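You operate a simulated robot arm through the tools that you are given. There is no shell and no other tool. Be economical: measure what you need, move in short steps, check, and stop when the job is done.

You are at the controls of a simulated robot arm. One attempt, no reset.

TASK
Trial run: set RATE 2 and catch one crank turn from hopper two.
Fine: shut the slide again, then stand the pot on the chain case. Guard stays shut; spill a teaspoon at most. Set down upright: what you pick out.

Only the result counts: the job must be done as asked and must still hold three seconds after the hand-in. Knocking over, shifting, dropping, spilling or breaking anything else fails it.

THE ROBOT
A 7-joint arm with a two-finger parallel gripper on a trunk, on a base that drives. Base frame: it is fixed to the floor where the robot stands at the start and does not move with it; the origin is under the middle of the robot, x ahead of it, y to its left, z up. Readings come in m, rad, newtons and seconds.
With the tool pointing down near the work surface it reaches from about 0.1 to 0.68 m from the robot's upright axis, wherever it stands. Its first joint turns from -2.897 to 2.897 rad. Places, roughly: chain case top [0.5, -0.4, 0.8]; crank of the chain case [0.4, -0.2, 0.7]; hopper one [0.1, -0.7, 0.7]; hopper three [-0.5, -1.1, 0.7]; hopper two [-0.2, -0.9, 0.7]; rate lever [0.6, 0, 0.7]; slide of hopper two [-0.4, -0.9, 0.7]. Payload 3.91 kg.
The TCP is the grasp point between the finger pads, 0.03 m short of the fingertips. In the tool frame z runs along the fingers and y along their closing line. The gripper opens to 0.11 m. The fingers are 0.02 m wide and 0.01 m thick; the gripper's body (0.048 by 0.112 m) begins 0.055 m behind the TCP.
Orientation is told as [roll, pitch, yaw] about the base's x, y, z axes, in that order, counted from this pose: with the fingers straight down and closing along the base's y, the tool's x points along the base's -x, its y along +y and its z along -z.

THE INTERFACE
- The arm moves only by the tool servo_tool. Its argument "moves" is a list of rows, each a list of 7 numbers: the gripper command, from -1 (shut) to 1 (fully open), values between in proportion, then the shift along the tool's x, y, z in m, then the turn, a rotation vector about the tool's x, y, z in rad. In form: [[grip, x, y, z, rx, ry, rz], ...]. A call has 1 to 10 rows; each row is the pose to reach, as a shift and turn from the pose commanded when the call began, along the tool's axes at that moment. Each row takes 0.2 s and may step no farther than 0.05 m and 0.15 rad from the row before; otherwise, or with a gripper value out of range, the whole call is refused. A pose out of reach is approached as far as the arm can. The call stops where the force on the tool passes 90 N (or 10 N more than at its start, if that is more) or the arm is blocked; 0.2 s more then pass. Each finger travels about 0.153 m/s and halts on what it meets, pressing with about 39 N; the grip force reading is that of the motor and also rises with nothing between the fingers. The clock runs only during rows and for 0.2 s after the last one: add rows that repeat a pose to give the fingers time. It gives the time, the measured TCP pose, the force on the tool (base axes), the opening and the grip force at its end, in the units of the frame above (readings bear some noise), with the torque about the TCP (base axes, N m) and any sound that the robot's microphone picked up.
- Cameras (640 x 400 px; columns grow to the right, rows downward): "scene" is now at [-0.0366, 0.0835, 1.4371]; the picture's right is [-0.84, -0.55, 0.00], its down [-0.42, 0.64, -0.65] and it looks along [0.36, -0.54, -0.76] (base axes); focal length 267 px, centre (320, 200). "wrist" rides on the gripper at [0.077, 0.007, -0.115] in the tool frame; the picture's right is [-0.09, 1.00, 0.00], its down [-0.80, -0.07, -0.59] and it looks along [-0.59, -0.05, 0.80] (tool axes); focal length 270 px, centre (320, 200). There is no depth. A picture from a camera that has moved, and an enlarged one, comes with that camera's place and axes in the base frame and with its lens.
- camera(camera): a new picture of that camera. The clock stands still meanwhile.
- move_column(by): slides the trunk up (or, below 0, down) by that many m; the arm and the scene camera ride with it, the base frame stays. It gives what a move gives, with no picture.
- steer(legs): drives the robot by 1 to 6 legs, each [ahead, turn to the left] in m and rad, along the robot's own axes; the way and the turn of a leg run together, so that a leg with both is an arc; at most 1.5 m and 3.142 rad a leg. The arm and the cameras ride along, it lands a little off, and it stops where it bumps. It gives what a move gives.
- pan_tilt(pan, tilt): turns the head with the scene camera to pan (to the left, within 2.705 rad either way) and tilt (down, from -0.506 to 1.204), counted from straight ahead of the robot. It gives what a move gives.
- close_up(camera, box): a new picture of the part [left, top, right, bottom] of that camera's present view, enlarged. The clock stands still meanwhile.
- finish_job(): hands the job in; it is judged then, once.

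Work in short steps. Places have to be worked out from the pictures, the camera data and where the tool is seen: move nearer, look again, correct. Check each grasp and each placing, and mend what went wrong. You have 120 turns and 98 pictures in all, those below and enlarged ones among them. Open the gripper and draw the arm clear of the work before you hand the job in, unless the task says otherwise; then end with one line.

The tools are called after "Request:" by a JSON object that holds its "api" and its "payload". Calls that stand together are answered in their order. servo_tool: Moves the arm, as the interface text tells. Its arguments: {"type":"object","properties":{"moves":{"type":"array","items":{"type":"array","items":{"type":"number"}}}},"required":["moves"]} The other tools are called the same way: move_column (by) slides the trunk up or down; steer (legs) drives the base; pan_tilt (pan, tilt) turns the head that bears the scene camera; camera (camera) takes a picture; close_up (camera, box) takes an enlarged picture of a part of a camera's view; finish_job () hands the job in.

At the start:

```text
clock: 0.0
ee_pos: [0.2208, -0.3482, 1.0679]
orientation: [0.001, -0.001, 0.0]
force: [0.1, 0.6, 0.1]
torque: [-0.01, 0.0, -0.02]
grip_width: 0.1102
finger_force: 0.1
trunk travel left (down, up): [-0.425, 0.185]
robot x, y, heading: [-0.0021, -0.0023, 0.004]
head pan, tilt: [-0.993, 0.864]
```

scene: 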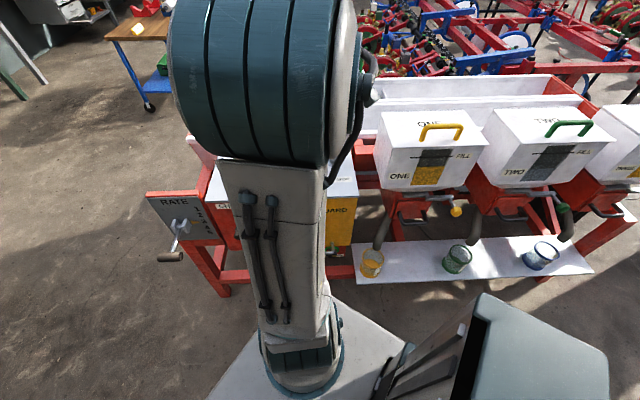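
wrist: 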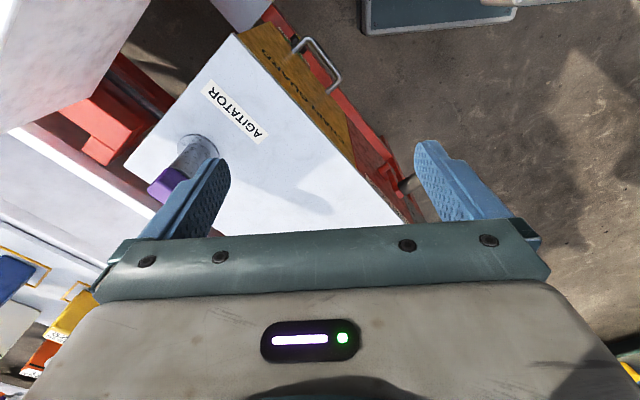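

The picture shows a seed drill: a rate plate, a chain case with a guard, three hoppers, and pots under the spouts. I'll enlarge the key parts first.

Request:
{"api": "close_up", "payload": {"camera": "scene", "box": [130, 170, 290, 290]}}

Request:
{"api": "close_up", "payload": {"camera": "scene", "box": [340, 90, 640, 290]}}

```text
3.33 times, centred on (210, 230) of scene
camera zoom: at [-0.0366, 0.0835, 1.4371], right [-0.84, -0.55, 0.0], down [-0.42, 0.64, -0.65], along [0.36, -0.54, -0.76], focal length 890 px, centre (687, 100)
```

zoom: 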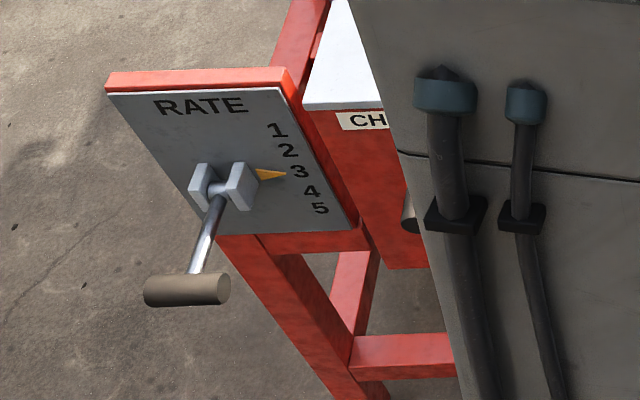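

```text
2.00 times, centred on (490, 190) of scene
camera zoom: at [-0.0366, 0.0835, 1.4371], right [-0.84, -0.55, 0.0], down [-0.42, 0.64, -0.65], along [0.36, -0.54, -0.76], focal length 534 px, centre (-20, 220)
```

zoom: 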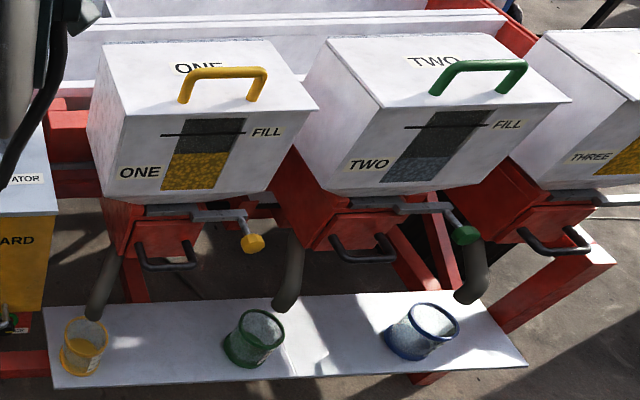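

The crank and case are hidden behind the arm. I'll move the tool aside at this height, toward (0.42, 0.05), to uncover them.

Request:
{"api": "servo_tool", "payload": {"moves": [[0, -0.022, 0.044, 0, 0, 0, 0], [0, -0.044, 0.088, 0, 0, 0, 0], [0, -0.066, 0.132, 0, 0, 0, 0], [0, -0.088, 0.176, 0, 0, 0, 0], [0, -0.11, 0.22, 0, 0, 0, 0], [0, -0.132, 0.264, 0, 0, 0, 0], [0, -0.154, 0.308, 0, 0, 0, 0], [0, -0.176, 0.352, 0, 0, 0, 0], [0, -0.198, 0.396, 0, 0, 0, 0], [0, -0.2, 0.44, 0, 0, 0, 0]]}}

Request:
{"api": "camera", "payload": {"camera": "scene"}}

Request:
{"api": "camera", "payload": {"camera": "wrist"}}

```text
clock: 2.2
ee_pos: [0.4216, 0.0956, 1.0699]
orientation: [-0.001, 0.0, -0.001]
force: [-0.1, -0.2, -0.9]
torque: [-0.01, -0.02, 0.01]
grip_width: 0.0549
finger_force: 0.1
trunk travel left (down, up): [-0.425, 0.185]
robot x, y, heading: [-0.0031, 0.0032, -0.001]
head pan, tilt: [-0.993, 0.864]
```

```text
93 pictures are left
camera scene: at [-0.0365, 0.0839, 1.4371], right [-0.84, -0.55, 0.0], down [-0.42, 0.64, -0.65], along [0.36, -0.54, -0.76], focal length 267 px, centre (320, 200)
```

scene: 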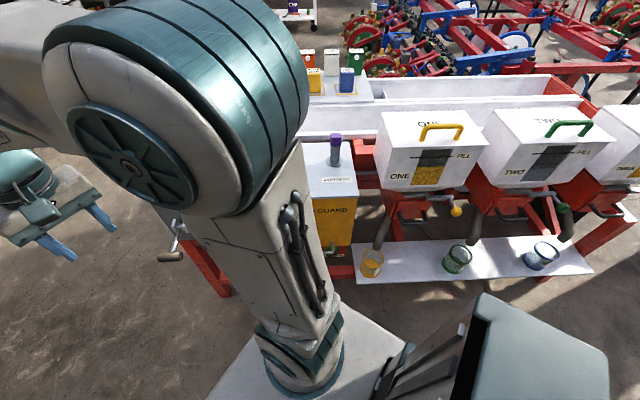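

```text
92 pictures are left
camera wrist: at [0.3466, 0.1015, 1.184], right [0.09, 1.0, 0.0], down [0.8, -0.07, 0.59], along [0.59, -0.05, -0.8], focal length 270 px, centre (320, 200)
```

wrist: 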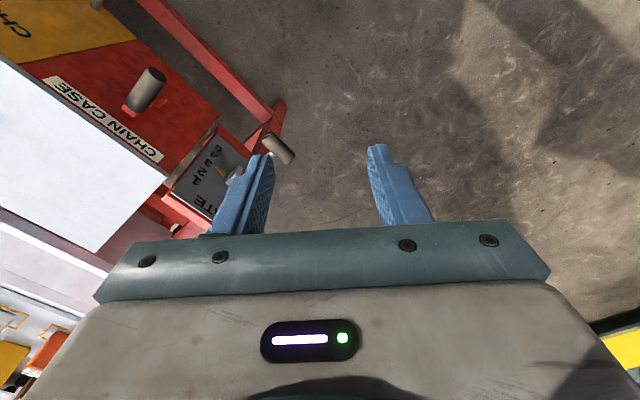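

The lever handle triangulates to about (0.55, 0.01, 0.74). I'll enlarge the wrist view of the crank and lever.

Request:
{"api": "close_up", "payload": {"camera": "wrist", "box": [0, 0, 320, 200]}}

```text
2.00 times, centred on (160, 100) of wrist
camera zoom: at [0.3466, 0.1015, 1.184], right [0.09, 1.0, 0.0], down [0.8, -0.07, 0.59], along [0.59, -0.05, -0.8], focal length 541 px, centre (640, 400)
```

zoom: 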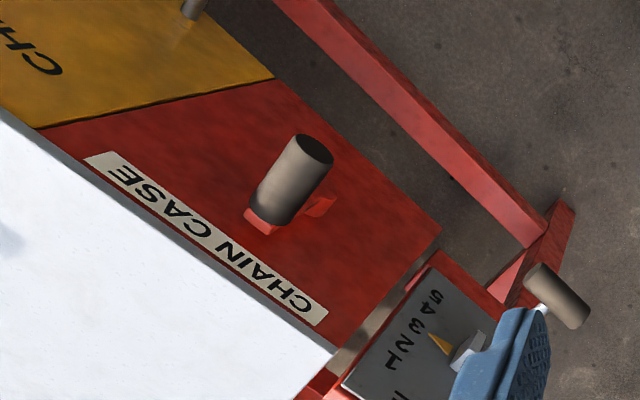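

The crank grip stands out from the case front and the lever grip lies along the machine. I'll move above the lever grip and yaw +0.58, so the fingers close across its axis.

Request:
{"api": "servo_tool", "payload": {"moves": [[0.4, -0.025, -0.016, 0.02, 0, 0, -0.145], [0.4, -0.05, -0.033, 0.04, 0, 0, -0.29], [0.4, -0.075, -0.05, 0.06, 0, 0, -0.435], [0.4, -0.1, -0.066, 0.08, 0, 0, -0.58], [0.4, -0.127, -0.083, 0.11, 0, 0, -0.58]]}}

Request:
{"api": "camera", "payload": {"camera": "wrist"}}

Request:
{"api": "camera", "payload": {"camera": "scene"}}

```text
clock: 3.4
ee_pos: [0.5487, 0.0097, 0.9595]
orientation: [0.001, -0.001, 0.582]
force: [0.2, 0.4, 0.7]
torque: [-0.03, 0.0, 0.0]
grip_width: 0.0766
finger_force: 0.0
trunk travel left (down, up): [-0.425, 0.185]
robot x, y, heading: [-0.0003, 0.0004, -0.001]
head pan, tilt: [-0.993, 0.864]
```

```text
90 pictures are left
camera wrist: at [0.4814, -0.0279, 1.0736], right [-0.47, 0.88, 0.0], down [0.71, 0.38, 0.59], along [0.52, 0.28, -0.8], focal length 270 px, centre (320, 200)
```

wrist: 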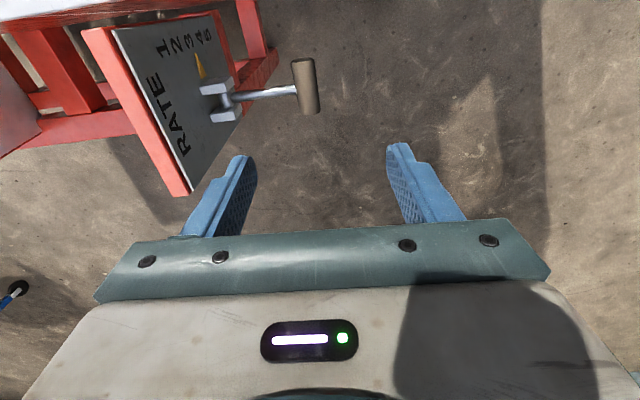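

```text
89 pictures are left
camera scene: at [-0.0362, 0.0836, 1.4371], right [-0.84, -0.55, 0.0], down [-0.42, 0.64, -0.65], along [0.36, -0.54, -0.76], focal length 267 px, centre (320, 200)
```

scene: 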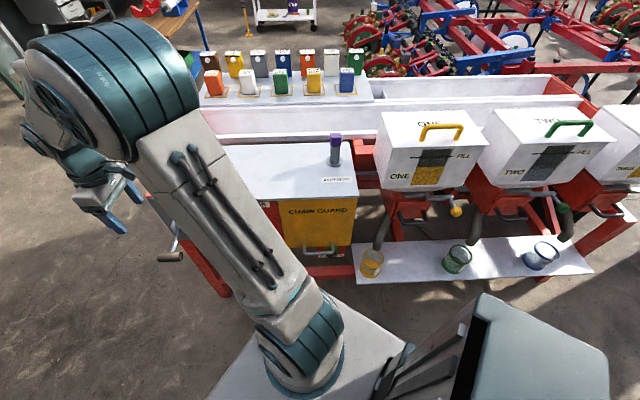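

The grip is near (0.564, 0.003, 0.71), and the hub is near (0.643, -0.095, 0.695). That makes the lever roughly level, about 0.125 m long and hinged along the machine's length. I'll enlarge the plate for the pointer.

Request:
{"api": "close_up", "payload": {"camera": "wrist", "box": [110, 10, 330, 150]}}

Request:
{"api": "close_up", "payload": {"camera": "scene", "box": [190, 130, 390, 290]}}

```text
2.86 times, centred on (220, 80) of wrist
camera zoom: at [0.4814, -0.0279, 1.0736], right [-0.47, 0.88, 0.0], down [0.71, 0.38, 0.59], along [0.52, 0.28, -0.8], focal length 772 px, centre (606, 543)
```

zoom: 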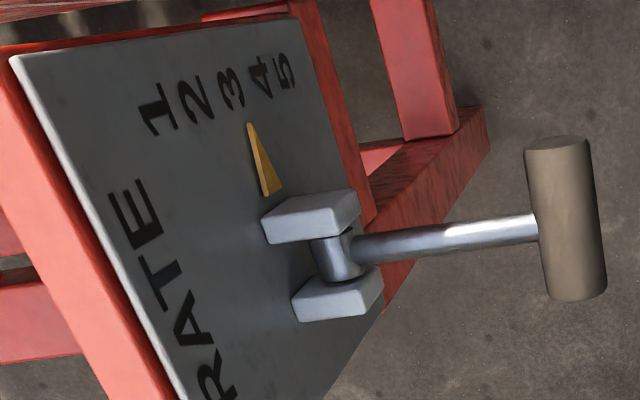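

```text
2.50 times, centred on (290, 210) of scene
camera zoom: at [-0.0362, 0.0836, 1.4371], right [-0.84, -0.55, 0.0], down [-0.42, 0.64, -0.65], along [0.36, -0.54, -0.76], focal length 668 px, centre (395, 175)
```

zoom: 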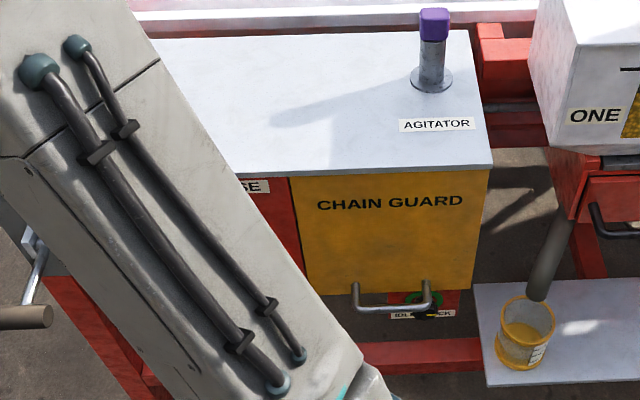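

The pointer reads 3. The rod meets the grip at its middle, so I'll take the grip about 0.019 m off-centre. First I'll descend to z≈0.80 and check.

Request:
{"api": "servo_tool", "payload": {"moves": [[0.4, 0.01, -0.014, 0.04, 0, 0, 0], [0.4, 0.01, -0.014, 0.08, 0, 0, 0], [0.4, 0.01, -0.014, 0.12, 0, 0, 0], [0.4, 0.01, -0.014, 0.155, 0, 0, 0]]}}

Request:
{"api": "camera", "payload": {"camera": "wrist"}}

```text
clock: 4.4
ee_pos: [0.5459, -0.0083, 0.8038]
orientation: [0.0, -0.001, 0.58]
force: [-0.4, 0.0, 0.6]
torque: [0.03, 0.03, 0.0]
grip_width: 0.0768
finger_force: 0.0
trunk travel left (down, up): [-0.425, 0.185]
robot x, y, heading: [-0.0013, -0.0021, 0.0]
head pan, tilt: [-0.993, 0.864]
```

```text
86 pictures are left
camera wrist: at [0.4797, -0.0457, 0.9176], right [-0.47, 0.88, 0.0], down [0.71, 0.38, 0.59], along [0.52, 0.28, -0.8], focal length 270 px, centre (320, 200)
```

wrist: 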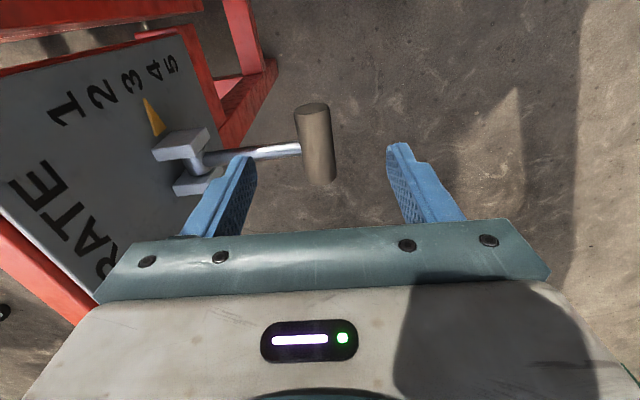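

The grip is well lined up between the fingers. I'll descend to z≈0.712 and close.

Request:
{"api": "servo_tool", "payload": {"moves": [[0.4, 0, -0.002, 0.04, 0, 0, 0], [0.4, 0, -0.002, 0.08, 0, 0, 0], [0.4, 0, -0.002, 0.091, 0, 0, 0], [-0.8, 0, -0.002, 0.091, 0, 0, 0], [-0.8, 0, -0.002, 0.091, 0, 0, 0]]}}

Request:
{"api": "camera", "payload": {"camera": "wrist"}}

```text
clock: 5.6
ee_pos: [0.5515, -0.0121, 0.7109]
orientation: [-0.004, -0.001, 0.578]
force: [14.5, -20.1, -1.0]
torque: [-0.12, -0.35, 0.85]
grip_width: 0.0297
finger_force: 45.4
trunk travel left (down, up): [-0.425, 0.185]
robot x, y, heading: [0.0008, -0.0001, -0.007]
head pan, tilt: [-0.993, 0.864]
```

```text
85 pictures are left
camera wrist: at [0.4835, -0.0498, 0.8258], right [-0.47, 0.88, 0.0], down [0.71, 0.38, 0.6], along [0.53, 0.28, -0.8], focal length 270 px, centre (320, 200)
```

wrist: 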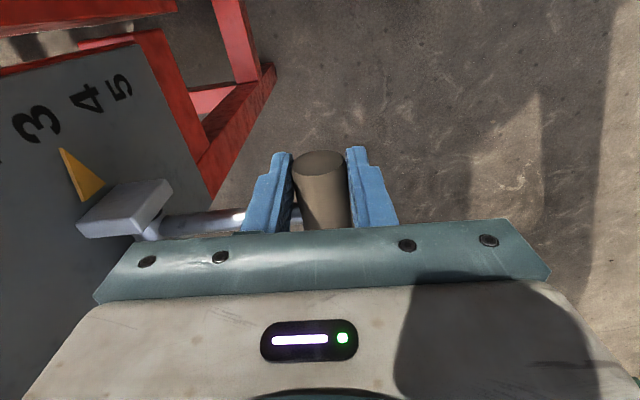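

The grip is held. I'll relax the sideways load by 6 mm toward the plate, then lift 25 mm and watch the pointer.

Request:
{"api": "servo_tool", "payload": {"moves": [[-0.8, 0, -0.006, 0, 0, 0, 0], [-0.8, 0, -0.007, -0.012, 0, 0, 0], [-0.8, 0, -0.008, -0.025, 0, 0, 0], [-0.8, 0, -0.008, -0.025, 0, 0, 0]]}}

Request:
{"api": "close_up", "payload": {"camera": "wrist", "box": [0, 0, 320, 200]}}

```text
clock: 6.6
ee_pos: [0.5527, -0.0153, 0.735]
orientation: [0.004, 0.003, 0.58]
force: [-5.4, -0.2, -12.8]
torque: [1.07, 0.38, 0.99]
grip_width: 0.0298
finger_force: 44.8
trunk travel left (down, up): [-0.425, 0.185]
robot x, y, heading: [-0.0008, -0.0009, 0.007]
head pan, tilt: [-0.993, 0.864]
```

```text
2.00 times, centred on (160, 100) of wrist
camera zoom: at [0.486, -0.0523, 0.8502], right [-0.47, 0.88, 0.0], down [0.71, 0.38, 0.59], along [0.52, 0.28, -0.81], focal length 541 px, centre (640, 400)
```

zoom: 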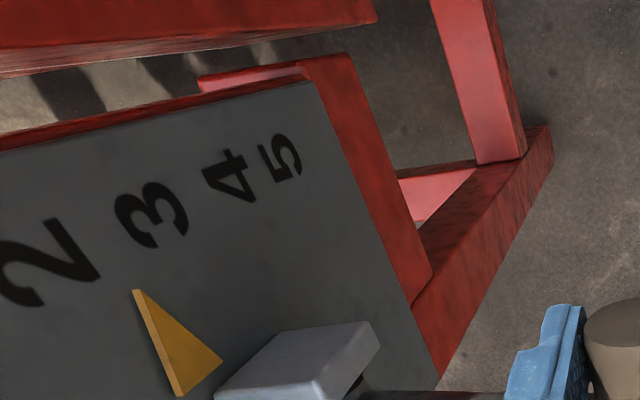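

The pointer has moved toward 2 and seems to lie between 2 and 3. I'll lift another 15 mm.

Request:
{"api": "servo_tool", "payload": {"moves": [[-0.8, 0, -0.002, -0.008, 0, 0, 0], [-0.8, 0, -0.003, -0.015, 0, 0, 0], [-0.8, 0, -0.003, -0.015, 0, 0, 0]]}}

Request:
{"api": "camera", "payload": {"camera": "wrist"}}

Request:
{"api": "close_up", "payload": {"camera": "scene", "box": [80, 150, 280, 290]}}

```text
clock: 7.4
ee_pos: [0.5547, -0.0183, 0.753]
orientation: [0.0, 0.0, 0.581]
force: [-10.3, 3.8, -4.4]
torque: [0.77, 0.22, 0.78]
grip_width: 0.0299
finger_force: 44.6
trunk travel left (down, up): [-0.425, 0.185]
robot x, y, heading: [-0.0012, 0.0007, -0.004]
head pan, tilt: [-0.993, 0.864]
```

```text
83 pictures are left
camera wrist: at [0.4878, -0.0554, 0.8666], right [-0.47, 0.88, 0.0], down [0.71, 0.38, 0.59], along [0.52, 0.28, -0.8], focal length 270 px, centre (320, 200)
```

wrist: 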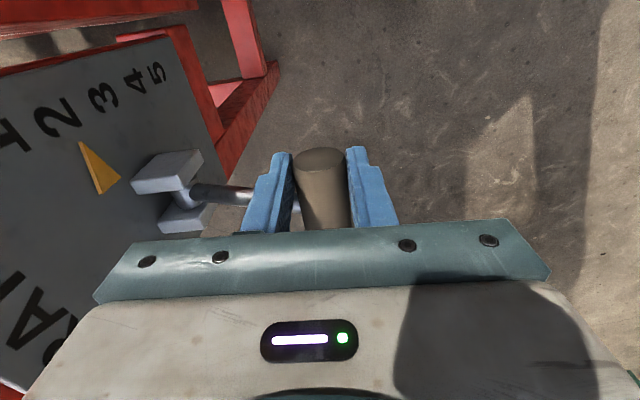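

```text
2.86 times, centred on (180, 220) of scene
camera zoom: at [-0.0371, 0.0837, 1.4372], right [-0.84, -0.55, 0.0], down [-0.42, 0.64, -0.65], along [0.36, -0.54, -0.76], focal length 763 px, centre (720, 143)
```

zoom: 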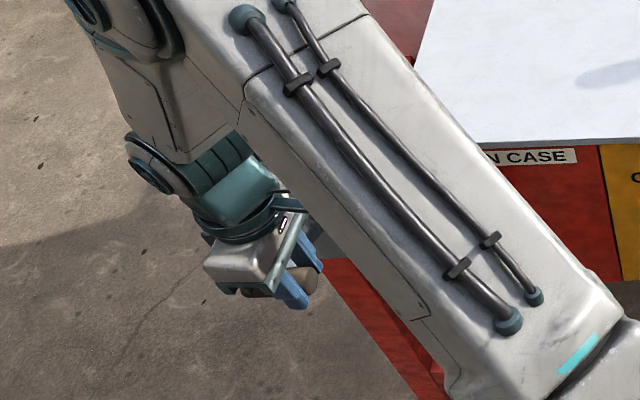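

The pointer now looks to be at 2. I'll release, back off upward and check how it settles.

Request:
{"api": "servo_tool", "payload": {"moves": [[0.1, 0, -0.003, 0, 0, 0, 0], [0.3, 0, 0, 0, 0, 0, 0], [0.3, 0, 0, -0.04, 0, 0, 0], [0.3, 0, 0, -0.08, 0, 0, 0], [0.3, 0, 0.0, -0.12, 0, 0, 0], [0.3, 0, 0.0, -0.15, 0, 0, 0]]}}

Request:
{"api": "close_up", "payload": {"camera": "wrist", "box": [60, 0, 380, 200]}}

```text
clock: 8.8
ee_pos: [0.5549, -0.0185, 0.9028]
orientation: [0.0, 0.001, 0.581]
force: [-0.3, 0.4, -0.7]
torque: [-0.02, 0.01, 0.01]
grip_width: 0.0714
finger_force: 0.1
trunk travel left (down, up): [-0.425, 0.185]
robot x, y, heading: [0.0011, 0.0029, -0.004]
head pan, tilt: [-0.993, 0.864]
```

```text
2.00 times, centred on (220, 100) of wrist
camera zoom: at [0.4874, -0.055, 1.0174], right [-0.47, 0.88, 0.0], down [0.71, 0.38, 0.59], along [0.52, 0.28, -0.8], focal length 541 px, centre (520, 400)
```

zoom: 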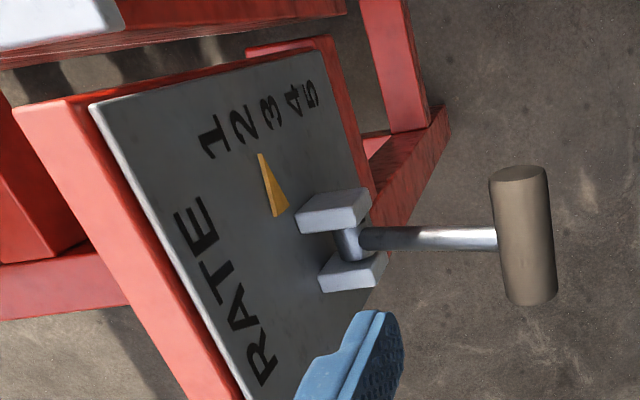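

Pointer and "2" show the same small offset as pointer and "3" did at the start, so the rate is at 2. Next I'll go to the crank, yawed so the camera is on the robot side looking at the case face.

Request:
{"api": "servo_tool", "payload": {"moves": [[0.8, 0.0, 0.0, -0.04, 0, 0, 0.148], [0.8, 0.02, 0.0, -0.05, 0, 0, 0.296], [0.8, 0.04, 0.0, -0.05, 0, 0, 0.444], [0.8, 0.06, 0.0, -0.05, 0, 0, 0.592], [0.8, 0.08, 0.0, -0.05, 0, 0, 0.74], [0.8, 0.1, 0, -0.05, 0, 0, 0.888], [0.8, 0.12, 0, -0.05, 0, 0, 1.036], [0.8, 0.15, -0.01, -0.05, 0, 0, 1.184], [0.8, 0.18, -0.02, -0.05, 0, 0, 1.332], [0.8, 0.2, -0.024, -0.05, 0, 0, 1.48]]}}

Request:
{"api": "camera", "payload": {"camera": "wrist"}}

Request:
{"api": "camera", "payload": {"camera": "scene"}}

```text
clock: 11.0
ee_pos: [0.3995, -0.1495, 0.9515]
orientation: [0.0, -0.001, -0.902]
force: [-0.1, -0.5, -0.1]
torque: [0.01, -0.01, -0.04]
grip_width: 0.0989
finger_force: 0.0
trunk travel left (down, up): [-0.425, 0.185]
robot x, y, heading: [-0.0038, 0.0, -0.001]
head pan, tilt: [-0.993, 0.864]
```

```text
80 pictures are left
camera wrist: at [0.3598, -0.0848, 1.0652], right [0.84, 0.55, 0.0], down [0.44, -0.67, 0.59], along [0.33, -0.5, -0.8], focal length 270 px, centre (320, 200)
```

wrist: 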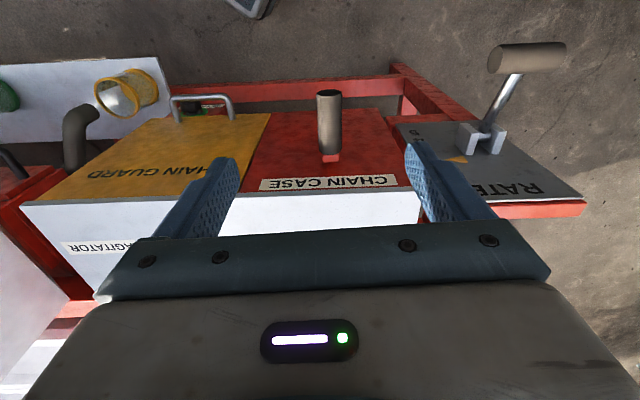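

```text
79 pictures are left
camera scene: at [-0.0367, 0.0835, 1.4371], right [-0.84, -0.55, 0.0], down [-0.42, 0.64, -0.65], along [0.36, -0.54, -0.76], focal length 267 px, centre (320, 200)
```

scene: 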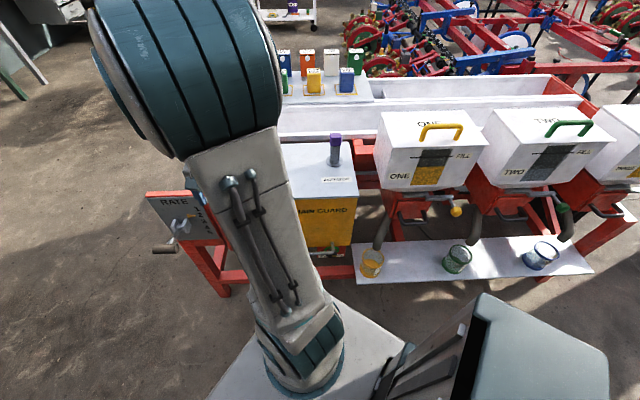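

Now the lever is visible to both cameras. I'll enlarge the crank and the rate plate.

Request:
{"api": "close_up", "payload": {"camera": "wrist", "box": [230, 60, 430, 200]}}

Request:
{"api": "close_up", "payload": {"camera": "scene", "box": [130, 180, 230, 260]}}

Request:
{"api": "close_up", "payload": {"camera": "wrist", "box": [60, 60, 280, 200]}}

```text
2.86 times, centred on (330, 130) of wrist
camera zoom: at [0.3598, -0.0848, 1.0652], right [0.84, 0.55, 0.0], down [0.44, -0.67, 0.59], along [0.33, -0.5, -0.8], focal length 772 px, centre (291, 400)
```

zoom: 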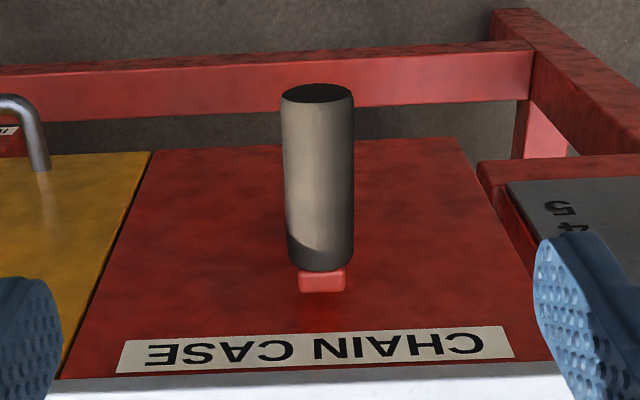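

```text
5.00 times, centred on (180, 220) of scene
camera zoom: at [-0.0367, 0.0835, 1.4371], right [-0.84, -0.55, 0.0], down [-0.42, 0.64, -0.65], along [0.36, -0.54, -0.76], focal length 1336 px, centre (1020, 100)
```

zoom: 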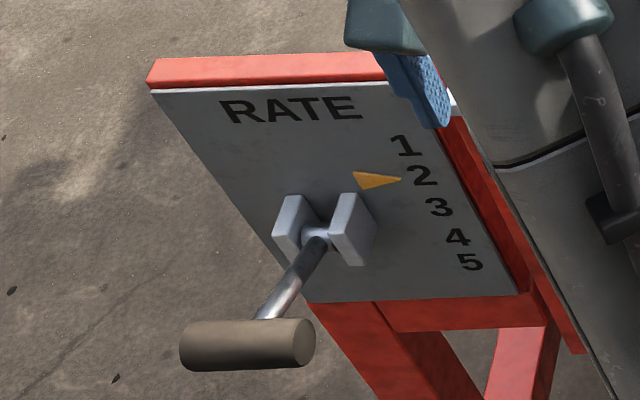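

```text
2.86 times, centred on (170, 130) of wrist
camera zoom: at [0.3598, -0.0848, 1.0652], right [0.84, 0.55, 0.0], down [0.44, -0.67, 0.59], along [0.33, -0.5, -0.8], focal length 772 px, centre (749, 400)
```

zoom: 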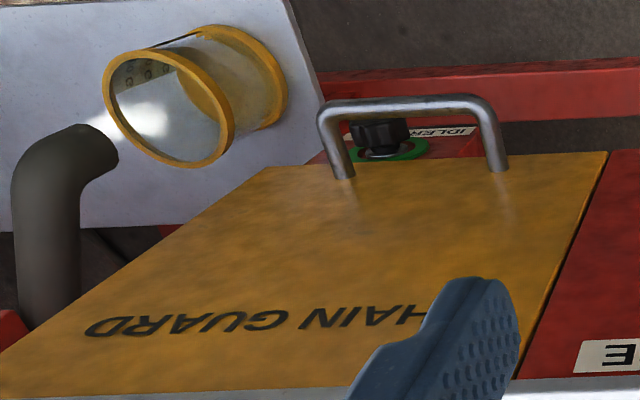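

The pointer is right at "2". The crank arm seems to hang below the grip, and there's an "IDLER…" knob under the guard. I'll back off and tilt the wrist camera to see the case face squarely.

Request:
{"api": "servo_tool", "payload": {"moves": [[0.8, 0.03, 0.0, 0.01, 0, -0.13, 0], [0.8, 0.06, 0.0, 0.03, 0, -0.26, 0], [0.8, 0.09, 0.01, 0.05, 0, -0.39, 0], [0.8, 0.11, 0.01, 0.07, 0, -0.52, 0], [0.8, 0.13, 0.01, 0.08, 0, -0.62, 0]]}}

Request:
{"api": "camera", "payload": {"camera": "wrist"}}

```text
clock: 12.2
ee_pos: [0.3953, -0.023, 0.8921]
orientation: [-0.002, -0.621, -0.897]
force: [1.1, -0.2, -0.5]
torque: [0.01, -0.03, 0.03]
grip_width: 0.099
finger_force: 0.1
out of reach, approached as far as the arm can: row 3, 4, 5
trunk travel left (down, up): [-0.425, 0.185]
robot x, y, heading: [0.0019, -0.0003, 0.001]
head pan, tilt: [-0.993, 0.864]
```

```text
75 pictures are left
camera wrist: at [0.3229, 0.0822, 0.9399], right [0.82, 0.57, 0.05], down [0.14, -0.28, 0.95], along [0.55, -0.78, -0.31], focal length 270 px, centre (320, 200)
```

wrist: 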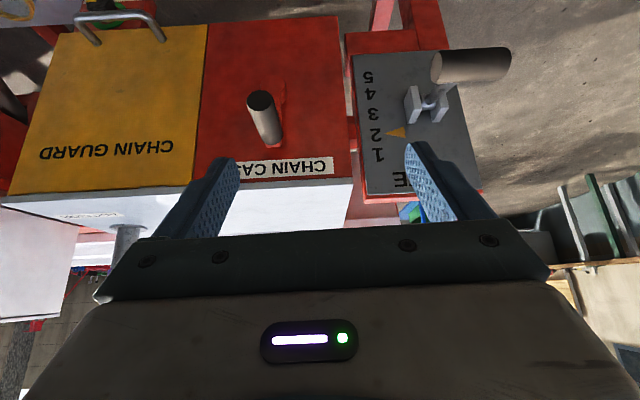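

Request:
{"api": "close_up", "payload": {"camera": "wrist", "box": [180, 50, 360, 190]}}

Request:
{"api": "close_up", "payload": {"camera": "wrist", "box": [40, 0, 200, 80]}}

```text
2.86 times, centred on (270, 120) of wrist
camera zoom: at [0.3229, 0.0822, 0.9399], right [0.82, 0.57, 0.05], down [0.14, -0.28, 0.95], along [0.55, -0.78, -0.31], focal length 772 px, centre (463, 429)
```

zoom: 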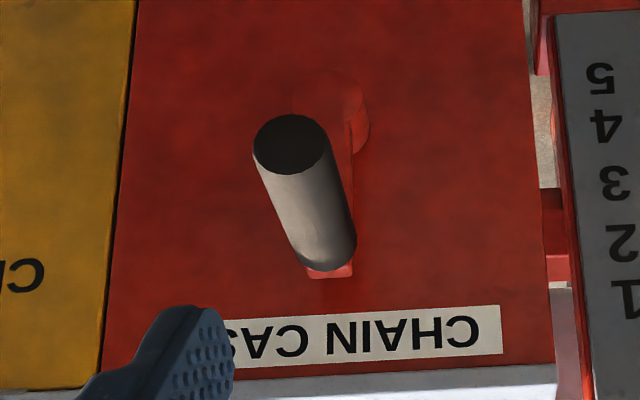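

```text
4.00 times, centred on (120, 40) of wrist
camera zoom: at [0.3229, 0.0822, 0.9399], right [0.82, 0.57, 0.05], down [0.14, -0.28, 0.95], along [0.55, -0.78, -0.31], focal length 1081 px, centre (1120, 840)
```

zoom: 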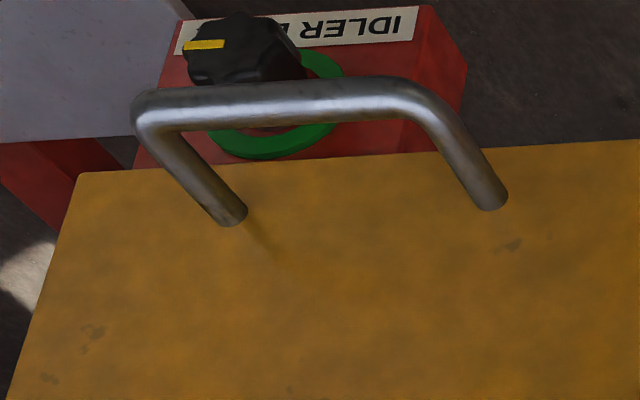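

The crank: grip at machine coordinates u≈-0.265, v≈0.39, z≈0.745, with the hub about 0.08 m below it. Before driving to the slide I'll look around the robot's right side, including the dark object in the scene view.

Request:
{"api": "pan_tilt", "payload": {"pan": -1.9, "tilt": 0.95}}

Request:
{"api": "camera", "payload": {"camera": "scene"}}

```text
clock: 13.4
ee_pos: [0.3969, -0.0249, 0.8924]
orientation: [-0.001, -0.621, -0.9]
force: [-0.6, 0.4, 0.9]
torque: [-0.01, 0.03, 0.0]
grip_width: 0.0992
finger_force: 0.0
trunk travel left (down, up): [-0.425, 0.185]
robot x, y, heading: [0.0023, -0.0009, -0.001]
head pan, tilt: [-1.901, 0.949]
```

```text
72 pictures are left
camera scene: at [-0.1025, 0.0796, 1.4306], right [-0.95, 0.32, 0.0], down [0.26, 0.77, -0.58], along [-0.19, -0.55, -0.81], focal length 267 px, centre (320, 200)
```

scene: 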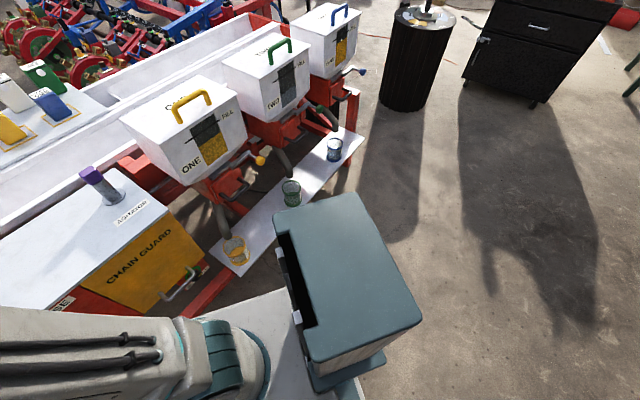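

The dark block is the robot's own column, and the floor to the right is clear. I'll turn left 0.58 so the machine is on my right side, then reverse 0.6 m to stand in front of hopper two.

Request:
{"api": "steer", "payload": {"legs": [[0, 0.58], [-0.6, 0]]}}

Request:
{"api": "pan_tilt", "payload": {"pan": -1.5, "tilt": 0.8}}

Request:
{"api": "camera", "payload": {"camera": "scene"}}

```text
clock: 18.4
ee_pos: [-0.155, -0.1299, 0.8921]
orientation: [-0.002, -0.619, -0.319]
force: [-0.8, 0.5, 0.2]
torque: [0.0, 0.02, -0.01]
grip_width: 0.0991
finger_force: 0.0
trunk travel left (down, up): [-0.425, 0.185]
robot x, y, heading: [-0.498, -0.3282, 0.578]
head pan, tilt: [-1.901, 0.949]
```

```text
clock: 19.3
ee_pos: [-0.1548, -0.1317, 0.8916]
orientation: [-0.002, -0.619, -0.32]
force: [0.3, -0.3, -0.3]
torque: [0.0, 0.03, -0.01]
grip_width: 0.0993
finger_force: 0.0
trunk travel left (down, up): [-0.425, 0.185]
robot x, y, heading: [-0.501, -0.3301, 0.58]
head pan, tilt: [-1.499, 0.799]
```

```text
71 pictures are left
camera scene: at [-0.5998, -0.3103, 1.4421], right [-0.8, -0.61, 0.0], down [-0.43, 0.57, -0.7], along [0.42, -0.55, -0.72], focal length 267 px, centre (320, 200)
```

scene: 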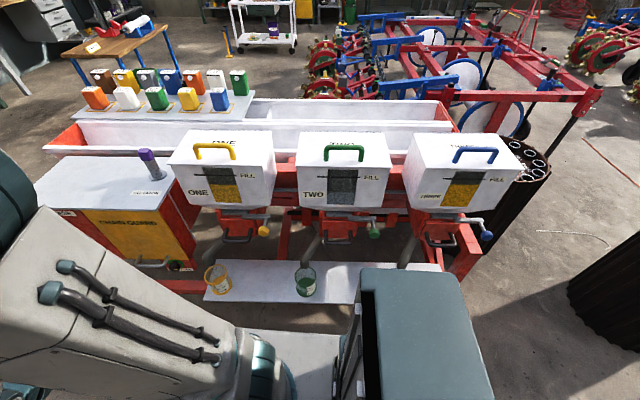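

A clear view of all three hoppers. I'll enlarge the hopper outlets and slides.

Request:
{"api": "close_up", "payload": {"camera": "scene", "box": [200, 190, 400, 310]}}

Request:
{"api": "close_up", "payload": {"camera": "scene", "box": [280, 120, 520, 270]}}

Request:
{"api": "close_up", "payload": {"camera": "scene", "box": [120, 200, 240, 310]}}

```text
3.20 times, centred on (300, 250) of scene
camera zoom: at [-0.5998, -0.3103, 1.4421], right [-0.8, -0.61, 0.0], down [-0.43, 0.57, -0.7], along [0.42, -0.55, -0.72], focal length 855 px, centre (384, 40)
```

zoom: 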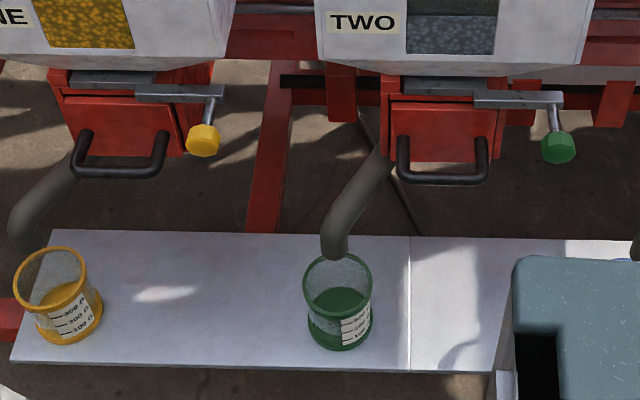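

```text
2.67 times, centred on (400, 195) of scene
camera zoom: at [-0.5998, -0.3103, 1.4421], right [-0.8, -0.61, 0.0], down [-0.43, 0.57, -0.7], along [0.42, -0.55, -0.72], focal length 712 px, centre (107, 213)
```

zoom: 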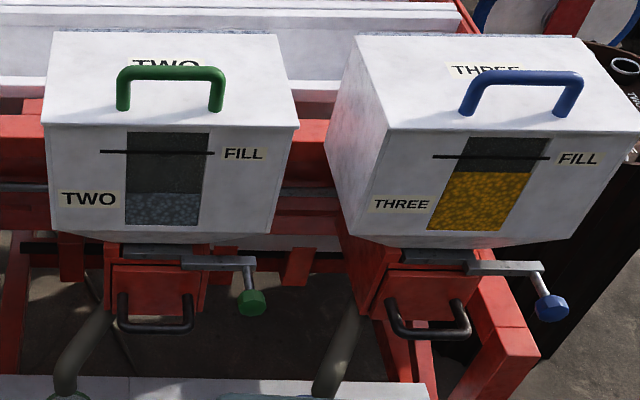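

```text
3.64 times, centred on (180, 255) of scene
camera zoom: at [-0.5998, -0.3103, 1.4421], right [-0.8, -0.61, 0.0], down [-0.43, 0.57, -0.7], along [0.42, -0.55, -0.72], focal length 971 px, centre (829, 0)
```

zoom: 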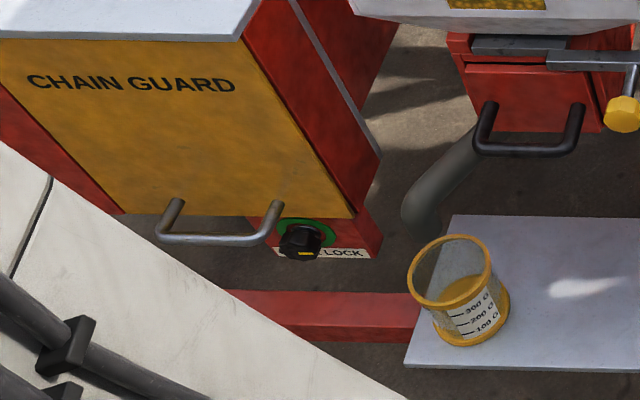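

All the slides look alike, presumably shut; the green knob is at about (-0.417, -0.853, 0.72). The hopper overhangs it, so I'll reach it with the fingers tilted toward the machine. First I'll swing the tool around to that side.

Request:
{"api": "servo_tool", "payload": {"moves": [[0.5, -0.018, -0.0418, 0.0076, 0.0556, 0, 0.0779], [0.5, -0.036, -0.0836, 0.0153, 0.111, 0, 0.156], [0.5, -0.054, -0.1254, 0.0229, 0.167, 0, 0.2336], [0.5, -0.072, -0.1672, 0.0306, 0.222, 0, 0.3114], [0.5, -0.09, -0.209, 0.0382, 0.278, 0, 0.389], [0.5, -0.108, -0.251, 0.0458, 0.333, 0, 0.467], [0.5, -0.126, -0.2927, 0.0535, 0.389, 0, 0.545]]}}

```text
clock: 20.9
ee_pos: [-0.12, -0.4513, 0.9229]
orientation: [0.001, -0.619, -0.992]
force: [-0.1, -0.3, 0.6]
torque: [0.01, 0.01, 0.01]
grip_width: 0.0821
finger_force: 0.0
out of reach, approached as far as the arm can: row 1, 2, 3, 4, 5, 6
trunk travel left (down, up): [-0.425, 0.185]
robot x, y, heading: [-0.4961, -0.3282, 0.574]
head pan, tilt: [-1.499, 0.799]
```

Now I'll slide along the machine to in front of the green knob, adding a bit more tilt.

Request:
{"api": "servo_tool", "payload": {"moves": [[0.5, 0.0042, -0.0468, 0.0093, 0, -0.03, 0], [0.5, 0.0084, -0.0936, 0.0186, 0, -0.06, 0], [0.5, 0.0126, -0.1404, 0.0279, 0, -0.09, 0], [0.5, 0.0168, -0.1872, 0.0372, 0, -0.12, 0], [0.5, 0.021, -0.234, 0.0465, 0, -0.15, 0], [0.5, 0.0252, -0.2808, 0.0558, 0, -0.18, 0], [0.5, 0.0294, -0.3276, 0.0651, 0, -0.21, 0], [0.5, 0.0336, -0.3744, 0.0744, 0, -0.24, 0], [0.5, 0.0378, -0.4212, 0.0837, 0, -0.27, 0], [0.5, 0.042, -0.468, 0.093, 0, -0.3, 0]]}}

Request:
{"api": "camera", "payload": {"camera": "wrist"}}

Request:
{"api": "camera", "payload": {"camera": "scene"}}

```text
clock: 23.1
ee_pos: [-0.2063, -0.6544, 0.8377]
orientation: [-0.059, -0.884, -1.046]
force: [-1.3, 1.6, 0.4]
torque: [-0.05, -0.04, -0.01]
grip_width: 0.0828
finger_force: 0.0
out of reach, approached as far as the arm can: row 1, 2, 3, 4, 5, 6, 7, 8, 9, 10
trunk travel left (down, up): [-0.425, 0.185]
robot x, y, heading: [-0.4967, -0.3299, 0.584]
head pan, tilt: [-1.499, 0.799]
```

```text
67 pictures are left
camera wrist: at [-0.2617, -0.5302, 0.8498], right [0.91, 0.41, 0.03], down [-0.01, -0.06, 1.0], along [0.41, -0.91, -0.05], focal length 270 px, centre (320, 200)
```

wrist: 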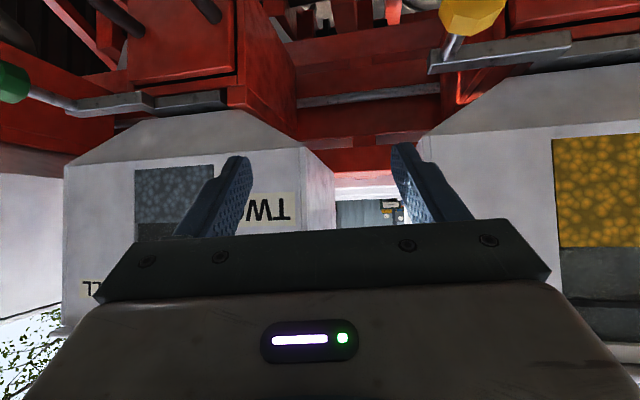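

```text
66 pictures are left
camera scene: at [-0.6026, -0.3055, 1.4419], right [-0.8, -0.61, 0.0], down [-0.43, 0.57, -0.7], along [0.42, -0.56, -0.71], focal length 267 px, centre (320, 200)
```

scene: 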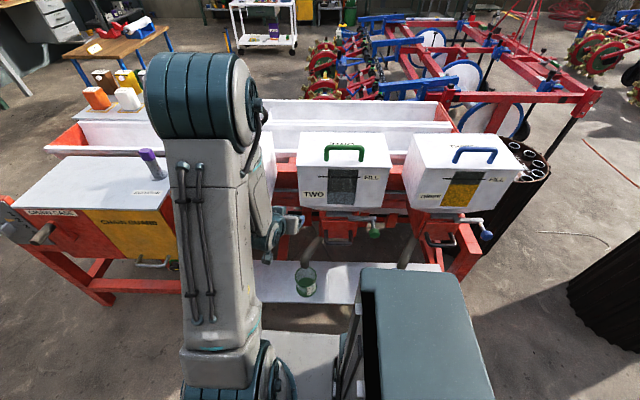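

The tilted pose is too close to the robot's axis, so the arm stopped short. I'll untilt first and see where the pose ends up.

Request:
{"api": "servo_tool", "payload": {"moves": [[0.5, 0, 0, 0, 0, 0.14, 0], [0.5, 0, 0, 0, 0, 0.28, 0], [0.5, 0, 0, 0, 0, 0.42, 0], [0.5, 0, 0, 0, 0, 0.56, 0]]}}

```text
clock: 24.1
ee_pos: [-0.1912, -0.6608, 0.8386]
orientation: [-0.039, -0.318, -1.073]
force: [-0.3, 1.0, 1.2]
torque: [-0.05, -0.02, 0.0]
grip_width: 0.0824
finger_force: 0.1
trunk travel left (down, up): [-0.425, 0.185]
robot x, y, heading: [-0.5005, -0.3291, 0.578]
head pan, tilt: [-1.499, 0.799]
```

The commanded pose follows the actual one. I'll back the tool away from the hopper fronts, then drive 0.2 m forward so the knob lies farther from the robot's axis.

Request:
{"api": "servo_tool", "payload": {"moves": [[0.5, 0.026, 0, -0.03, 0, 0, 0], [0.5, 0.052, 0, -0.06, 0, 0, 0], [0.5, 0.076, 0, -0.088, 0, 0, 0]]}}

Request:
{"api": "steer", "payload": {"legs": [[0.22, 0]]}}

```text
clock: 24.9
ee_pos: [-0.2346, -0.5728, 0.8985]
orientation: [-0.041, -0.319, -1.078]
force: [-0.2, -0.3, -0.3]
torque: [0.05, 0.04, -0.01]
grip_width: 0.0823
finger_force: 0.0
trunk travel left (down, up): [-0.425, 0.185]
robot x, y, heading: [-0.4979, -0.328, 0.579]
head pan, tilt: [-1.499, 0.799]
```

```text
clock: 26.6
ee_pos: [-0.0482, -0.451, 0.8984]
orientation: [-0.04, -0.32, -1.079]
force: [-1.3, -0.1, -0.2]
torque: [-0.01, 0.0, 0.02]
grip_width: 0.0826
finger_force: 0.1
trunk travel left (down, up): [-0.425, 0.185]
robot x, y, heading: [-0.3115, -0.2081, 0.579]
head pan, tilt: [-1.499, 0.799]
```

Robot now at u≈0.37. I'll move along the machine toward the front of the knob with about -0.65 tilt.

Request:
{"api": "servo_tool", "payload": {"moves": [[0.5, -0.0049, -0.0455, 0.0079, -0.007, -0.033, -0.0085], [0.5, -0.0097, -0.091, 0.0158, -0.014, -0.066, -0.017], [0.5, -0.0146, -0.1365, 0.0238, -0.02, -0.1, -0.0255], [0.5, -0.0194, -0.182, 0.0317, -0.027, -0.132, -0.034], [0.5, -0.0243, -0.2275, 0.0396, -0.034, -0.165, -0.043], [0.5, -0.0291, -0.273, 0.0475, -0.041, -0.198, -0.051], [0.5, -0.034, -0.3185, 0.0554, -0.048, -0.231, -0.06], [0.5, -0.0388, -0.364, 0.0634, -0.054, -0.264, -0.068], [0.5, -0.0437, -0.4095, 0.0713, -0.061, -0.297, -0.077], [0.5, -0.0485, -0.455, 0.0792, -0.068, -0.33, -0.085]]}}

Request:
{"api": "camera", "payload": {"camera": "wrist"}}

```text
clock: 28.8
ee_pos: [-0.4196, -0.7281, 0.8555]
orientation: [-0.02, -0.646, -0.97]
force: [-0.2, -0.3, 0.3]
torque: [-0.03, -0.03, 0.02]
grip_width: 0.0825
finger_force: 0.0
trunk travel left (down, up): [-0.425, 0.185]
robot x, y, heading: [-0.3127, -0.2055, 0.578]
head pan, tilt: [-1.499, 0.799]
```

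```text
65 pictures are left
camera wrist: at [-0.4852, -0.6157, 0.9], right [0.87, 0.49, 0.04], down [0.11, -0.26, 0.96], along [0.48, -0.83, -0.28], focal length 270 px, centre (320, 200)
```

wrist: 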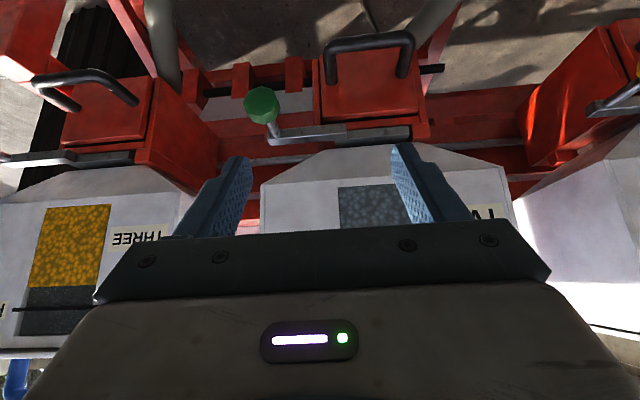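

The knob fix is confirmed at about (-0.414, -0.854, 0.72). I'll enlarge the slide to understand which way it works.

Request:
{"api": "close_up", "payload": {"camera": "wrist", "box": [190, 50, 450, 200]}}

```text
2.46 times, centred on (320, 125) of wrist
camera zoom: at [-0.4852, -0.6157, 0.9], right [0.87, 0.49, 0.04], down [0.11, -0.26, 0.96], along [0.48, -0.83, -0.28], focal length 665 px, centre (320, 385)
```

zoom: 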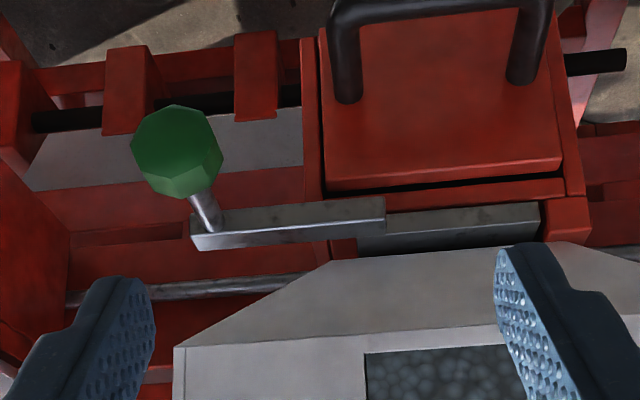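

The slide plate sits fully in its throat, so it's shut; it should open by pulling the knob outward, away from the door. I'll align in front of the knob.

Request:
{"api": "servo_tool", "payload": {"moves": [[0.5, 0, -0.03, 0.03, 0, 0, 0.01], [0.5, -0.002, -0.066, 0.06, 0, 0, 0.02], [0.5, -0.004, -0.066, 0.1, 0, 0, 0.02]]}}

Request:
{"api": "camera", "payload": {"camera": "wrist"}}

```text
clock: 29.6
ee_pos: [-0.4387, -0.8172, 0.7799]
orientation: [-0.006, -0.648, -0.999]
force: [0.0, 0.1, 0.8]
torque: [-0.04, 0.01, -0.01]
grip_width: 0.0827
finger_force: 0.1
trunk travel left (down, up): [-0.425, 0.185]
robot x, y, heading: [-0.3117, -0.2049, 0.583]
head pan, tilt: [-1.499, 0.799]
```

```text
63 pictures are left
camera wrist: at [-0.5023, -0.7046, 0.8245], right [0.88, 0.48, 0.05], down [0.1, -0.27, 0.96], along [0.47, -0.83, -0.28], focal length 270 px, centre (320, 200)
```

wrist: 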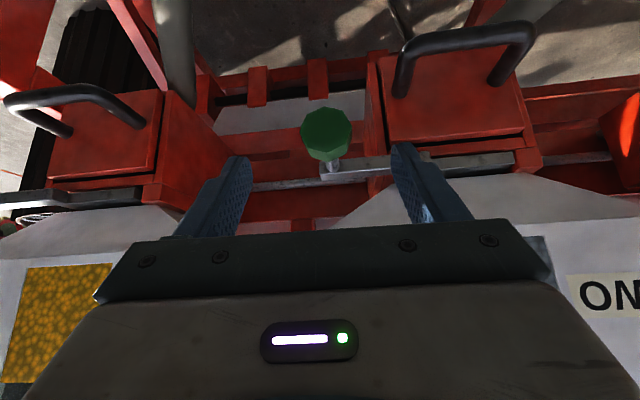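

Aligned. I'll narrow the opening to about 0.058 so the inner finger clears the door box, then advance 0.07 m.

Request:
{"api": "servo_tool", "payload": {"moves": [[0.05, 0, 0.003, 0, 0, 0, 0], [0.05, 0, 0.003, 0.035, 0, 0, 0], [0.05, 0.0, 0.003, 0.07, 0, 0, 0]]}}

Request:
{"api": "camera", "payload": {"camera": "wrist"}}

```text
clock: 30.4
ee_pos: [-0.414, -0.8489, 0.7234]
orientation: [-0.006, -0.646, -0.998]
force: [0.2, 0.1, 0.7]
torque: [0.0, -0.01, -0.01]
grip_width: 0.058
finger_force: 0.0
trunk travel left (down, up): [-0.425, 0.185]
robot x, y, heading: [-0.3142, -0.2065, 0.587]
head pan, tilt: [-1.499, 0.799]
```

```text
62 pictures are left
camera wrist: at [-0.477, -0.7368, 0.7686], right [0.88, 0.48, 0.05], down [0.1, -0.27, 0.96], along [0.47, -0.83, -0.28], focal length 270 px, centre (320, 200)
```

wrist: 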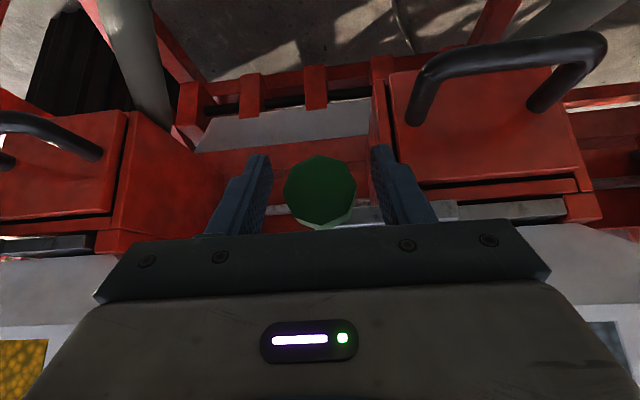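

The knob sits between the pads. I'll close, then pull outward along the slide by 30 mm.

Request:
{"api": "servo_tool", "payload": {"moves": [[-0.8, 0, 0, 0, 0, 0, 0], [-0.8, 0, 0, 0, 0, 0, 0], [-0.8, 0, -0.01, 0, 0, 0, 0], [-0.8, 0, -0.02, 0, 0, 0, 0], [-0.8, 0, -0.03, 0, 0, 0, 0]]}}

Request:
{"api": "camera", "payload": {"camera": "wrist"}}

```text
clock: 31.4
ee_pos: [-0.4126, -0.8484, 0.7241]
orientation: [0.023, -0.647, -0.984]
force: [11.3, 38.0, 24.9]
torque: [-0.37, -0.53, 1.08]
grip_width: 0.0335
finger_force: 44.9
trunk travel left (down, up): [-0.425, 0.185]
robot x, y, heading: [-0.3121, -0.2042, 0.592]
head pan, tilt: [-1.499, 0.799]
stopped in row 5: the force on the tool passed its limit (the readings are from after the stop); the commanded pose is now the measured one
```

```text
61 pictures are left
camera wrist: at [-0.4804, -0.7396, 0.7685], right [0.86, 0.5, 0.07], down [0.09, -0.28, 0.96], along [0.5, -0.82, -0.29], focal length 270 px, centre (320, 200)
```

wrist: 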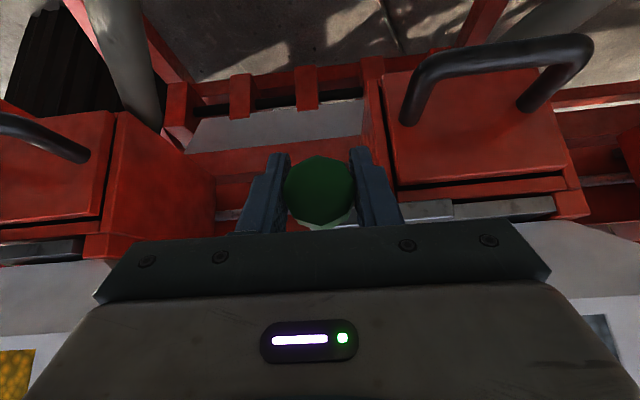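

It's blocked in the outward direction. I'll try the other way: gently pushing inward toward the door by 15 mm.

Request:
{"api": "servo_tool", "payload": {"moves": [[-0.8, 0, 0.006, 0, 0, 0, 0], [-0.8, 0, 0.012, 0, 0, 0, 0], [-0.8, 0, 0.018, 0, 0, 0, 0]]}}

Request:
{"api": "camera", "payload": {"camera": "wrist"}}

```text
clock: 32.2
ee_pos: [-0.4149, -0.848, 0.7238]
orientation: [0.005, -0.644, -0.996]
force: [-50.6, -37.4, 21.0]
torque: [-0.69, -0.51, 1.05]
grip_width: 0.0342
finger_force: 45.1
trunk travel left (down, up): [-0.425, 0.185]
robot x, y, heading: [-0.3098, -0.2031, 0.581]
head pan, tilt: [-1.499, 0.799]
```

```text
60 pictures are left
camera wrist: at [-0.4789, -0.7352, 0.7684], right [0.87, 0.48, 0.06], down [0.09, -0.28, 0.96], along [0.48, -0.83, -0.29], focal length 270 px, centre (320, 200)
```

wrist: 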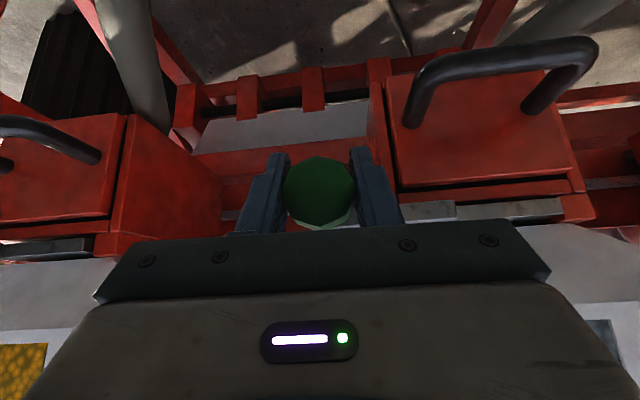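

Blocked both ways sideways. The plate's front edge shows in a slot above the door, so it likely draws out toward me. I'll re-centre and pull 25 mm toward the robot, horizontally.

Request:
{"api": "servo_tool", "payload": {"moves": [[-0.8, 0, -0.014, 0, 0, 0, 0], [-0.8, 0.008, -0.014, -0.006, 0, 0, 0], [-0.8, 0.016, -0.014, -0.012, 0, 0, 0], [-0.8, 0.024, -0.014, -0.018, 0, 0, 0]]}}

Request:
{"api": "camera", "payload": {"camera": "wrist"}}

```text
clock: 33.2
ee_pos: [-0.4272, -0.8296, 0.7228]
orientation: [0.02, -0.647, -0.982]
force: [-14.6, -12.4, 33.2]
torque: [0.18, 0.11, 1.35]
grip_width: 0.0339
finger_force: 45.2
trunk travel left (down, up): [-0.425, 0.185]
robot x, y, heading: [-0.3108, -0.2039, 0.589]
head pan, tilt: [-1.499, 0.799]
```

```text
59 pictures are left
camera wrist: at [-0.4955, -0.7178, 0.7675], right [0.86, 0.5, 0.07], down [0.09, -0.28, 0.96], along [0.5, -0.82, -0.28], focal length 270 px, centre (320, 200)
```

wrist: 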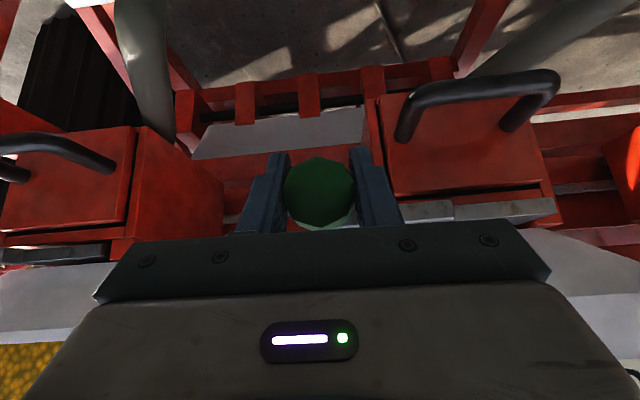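

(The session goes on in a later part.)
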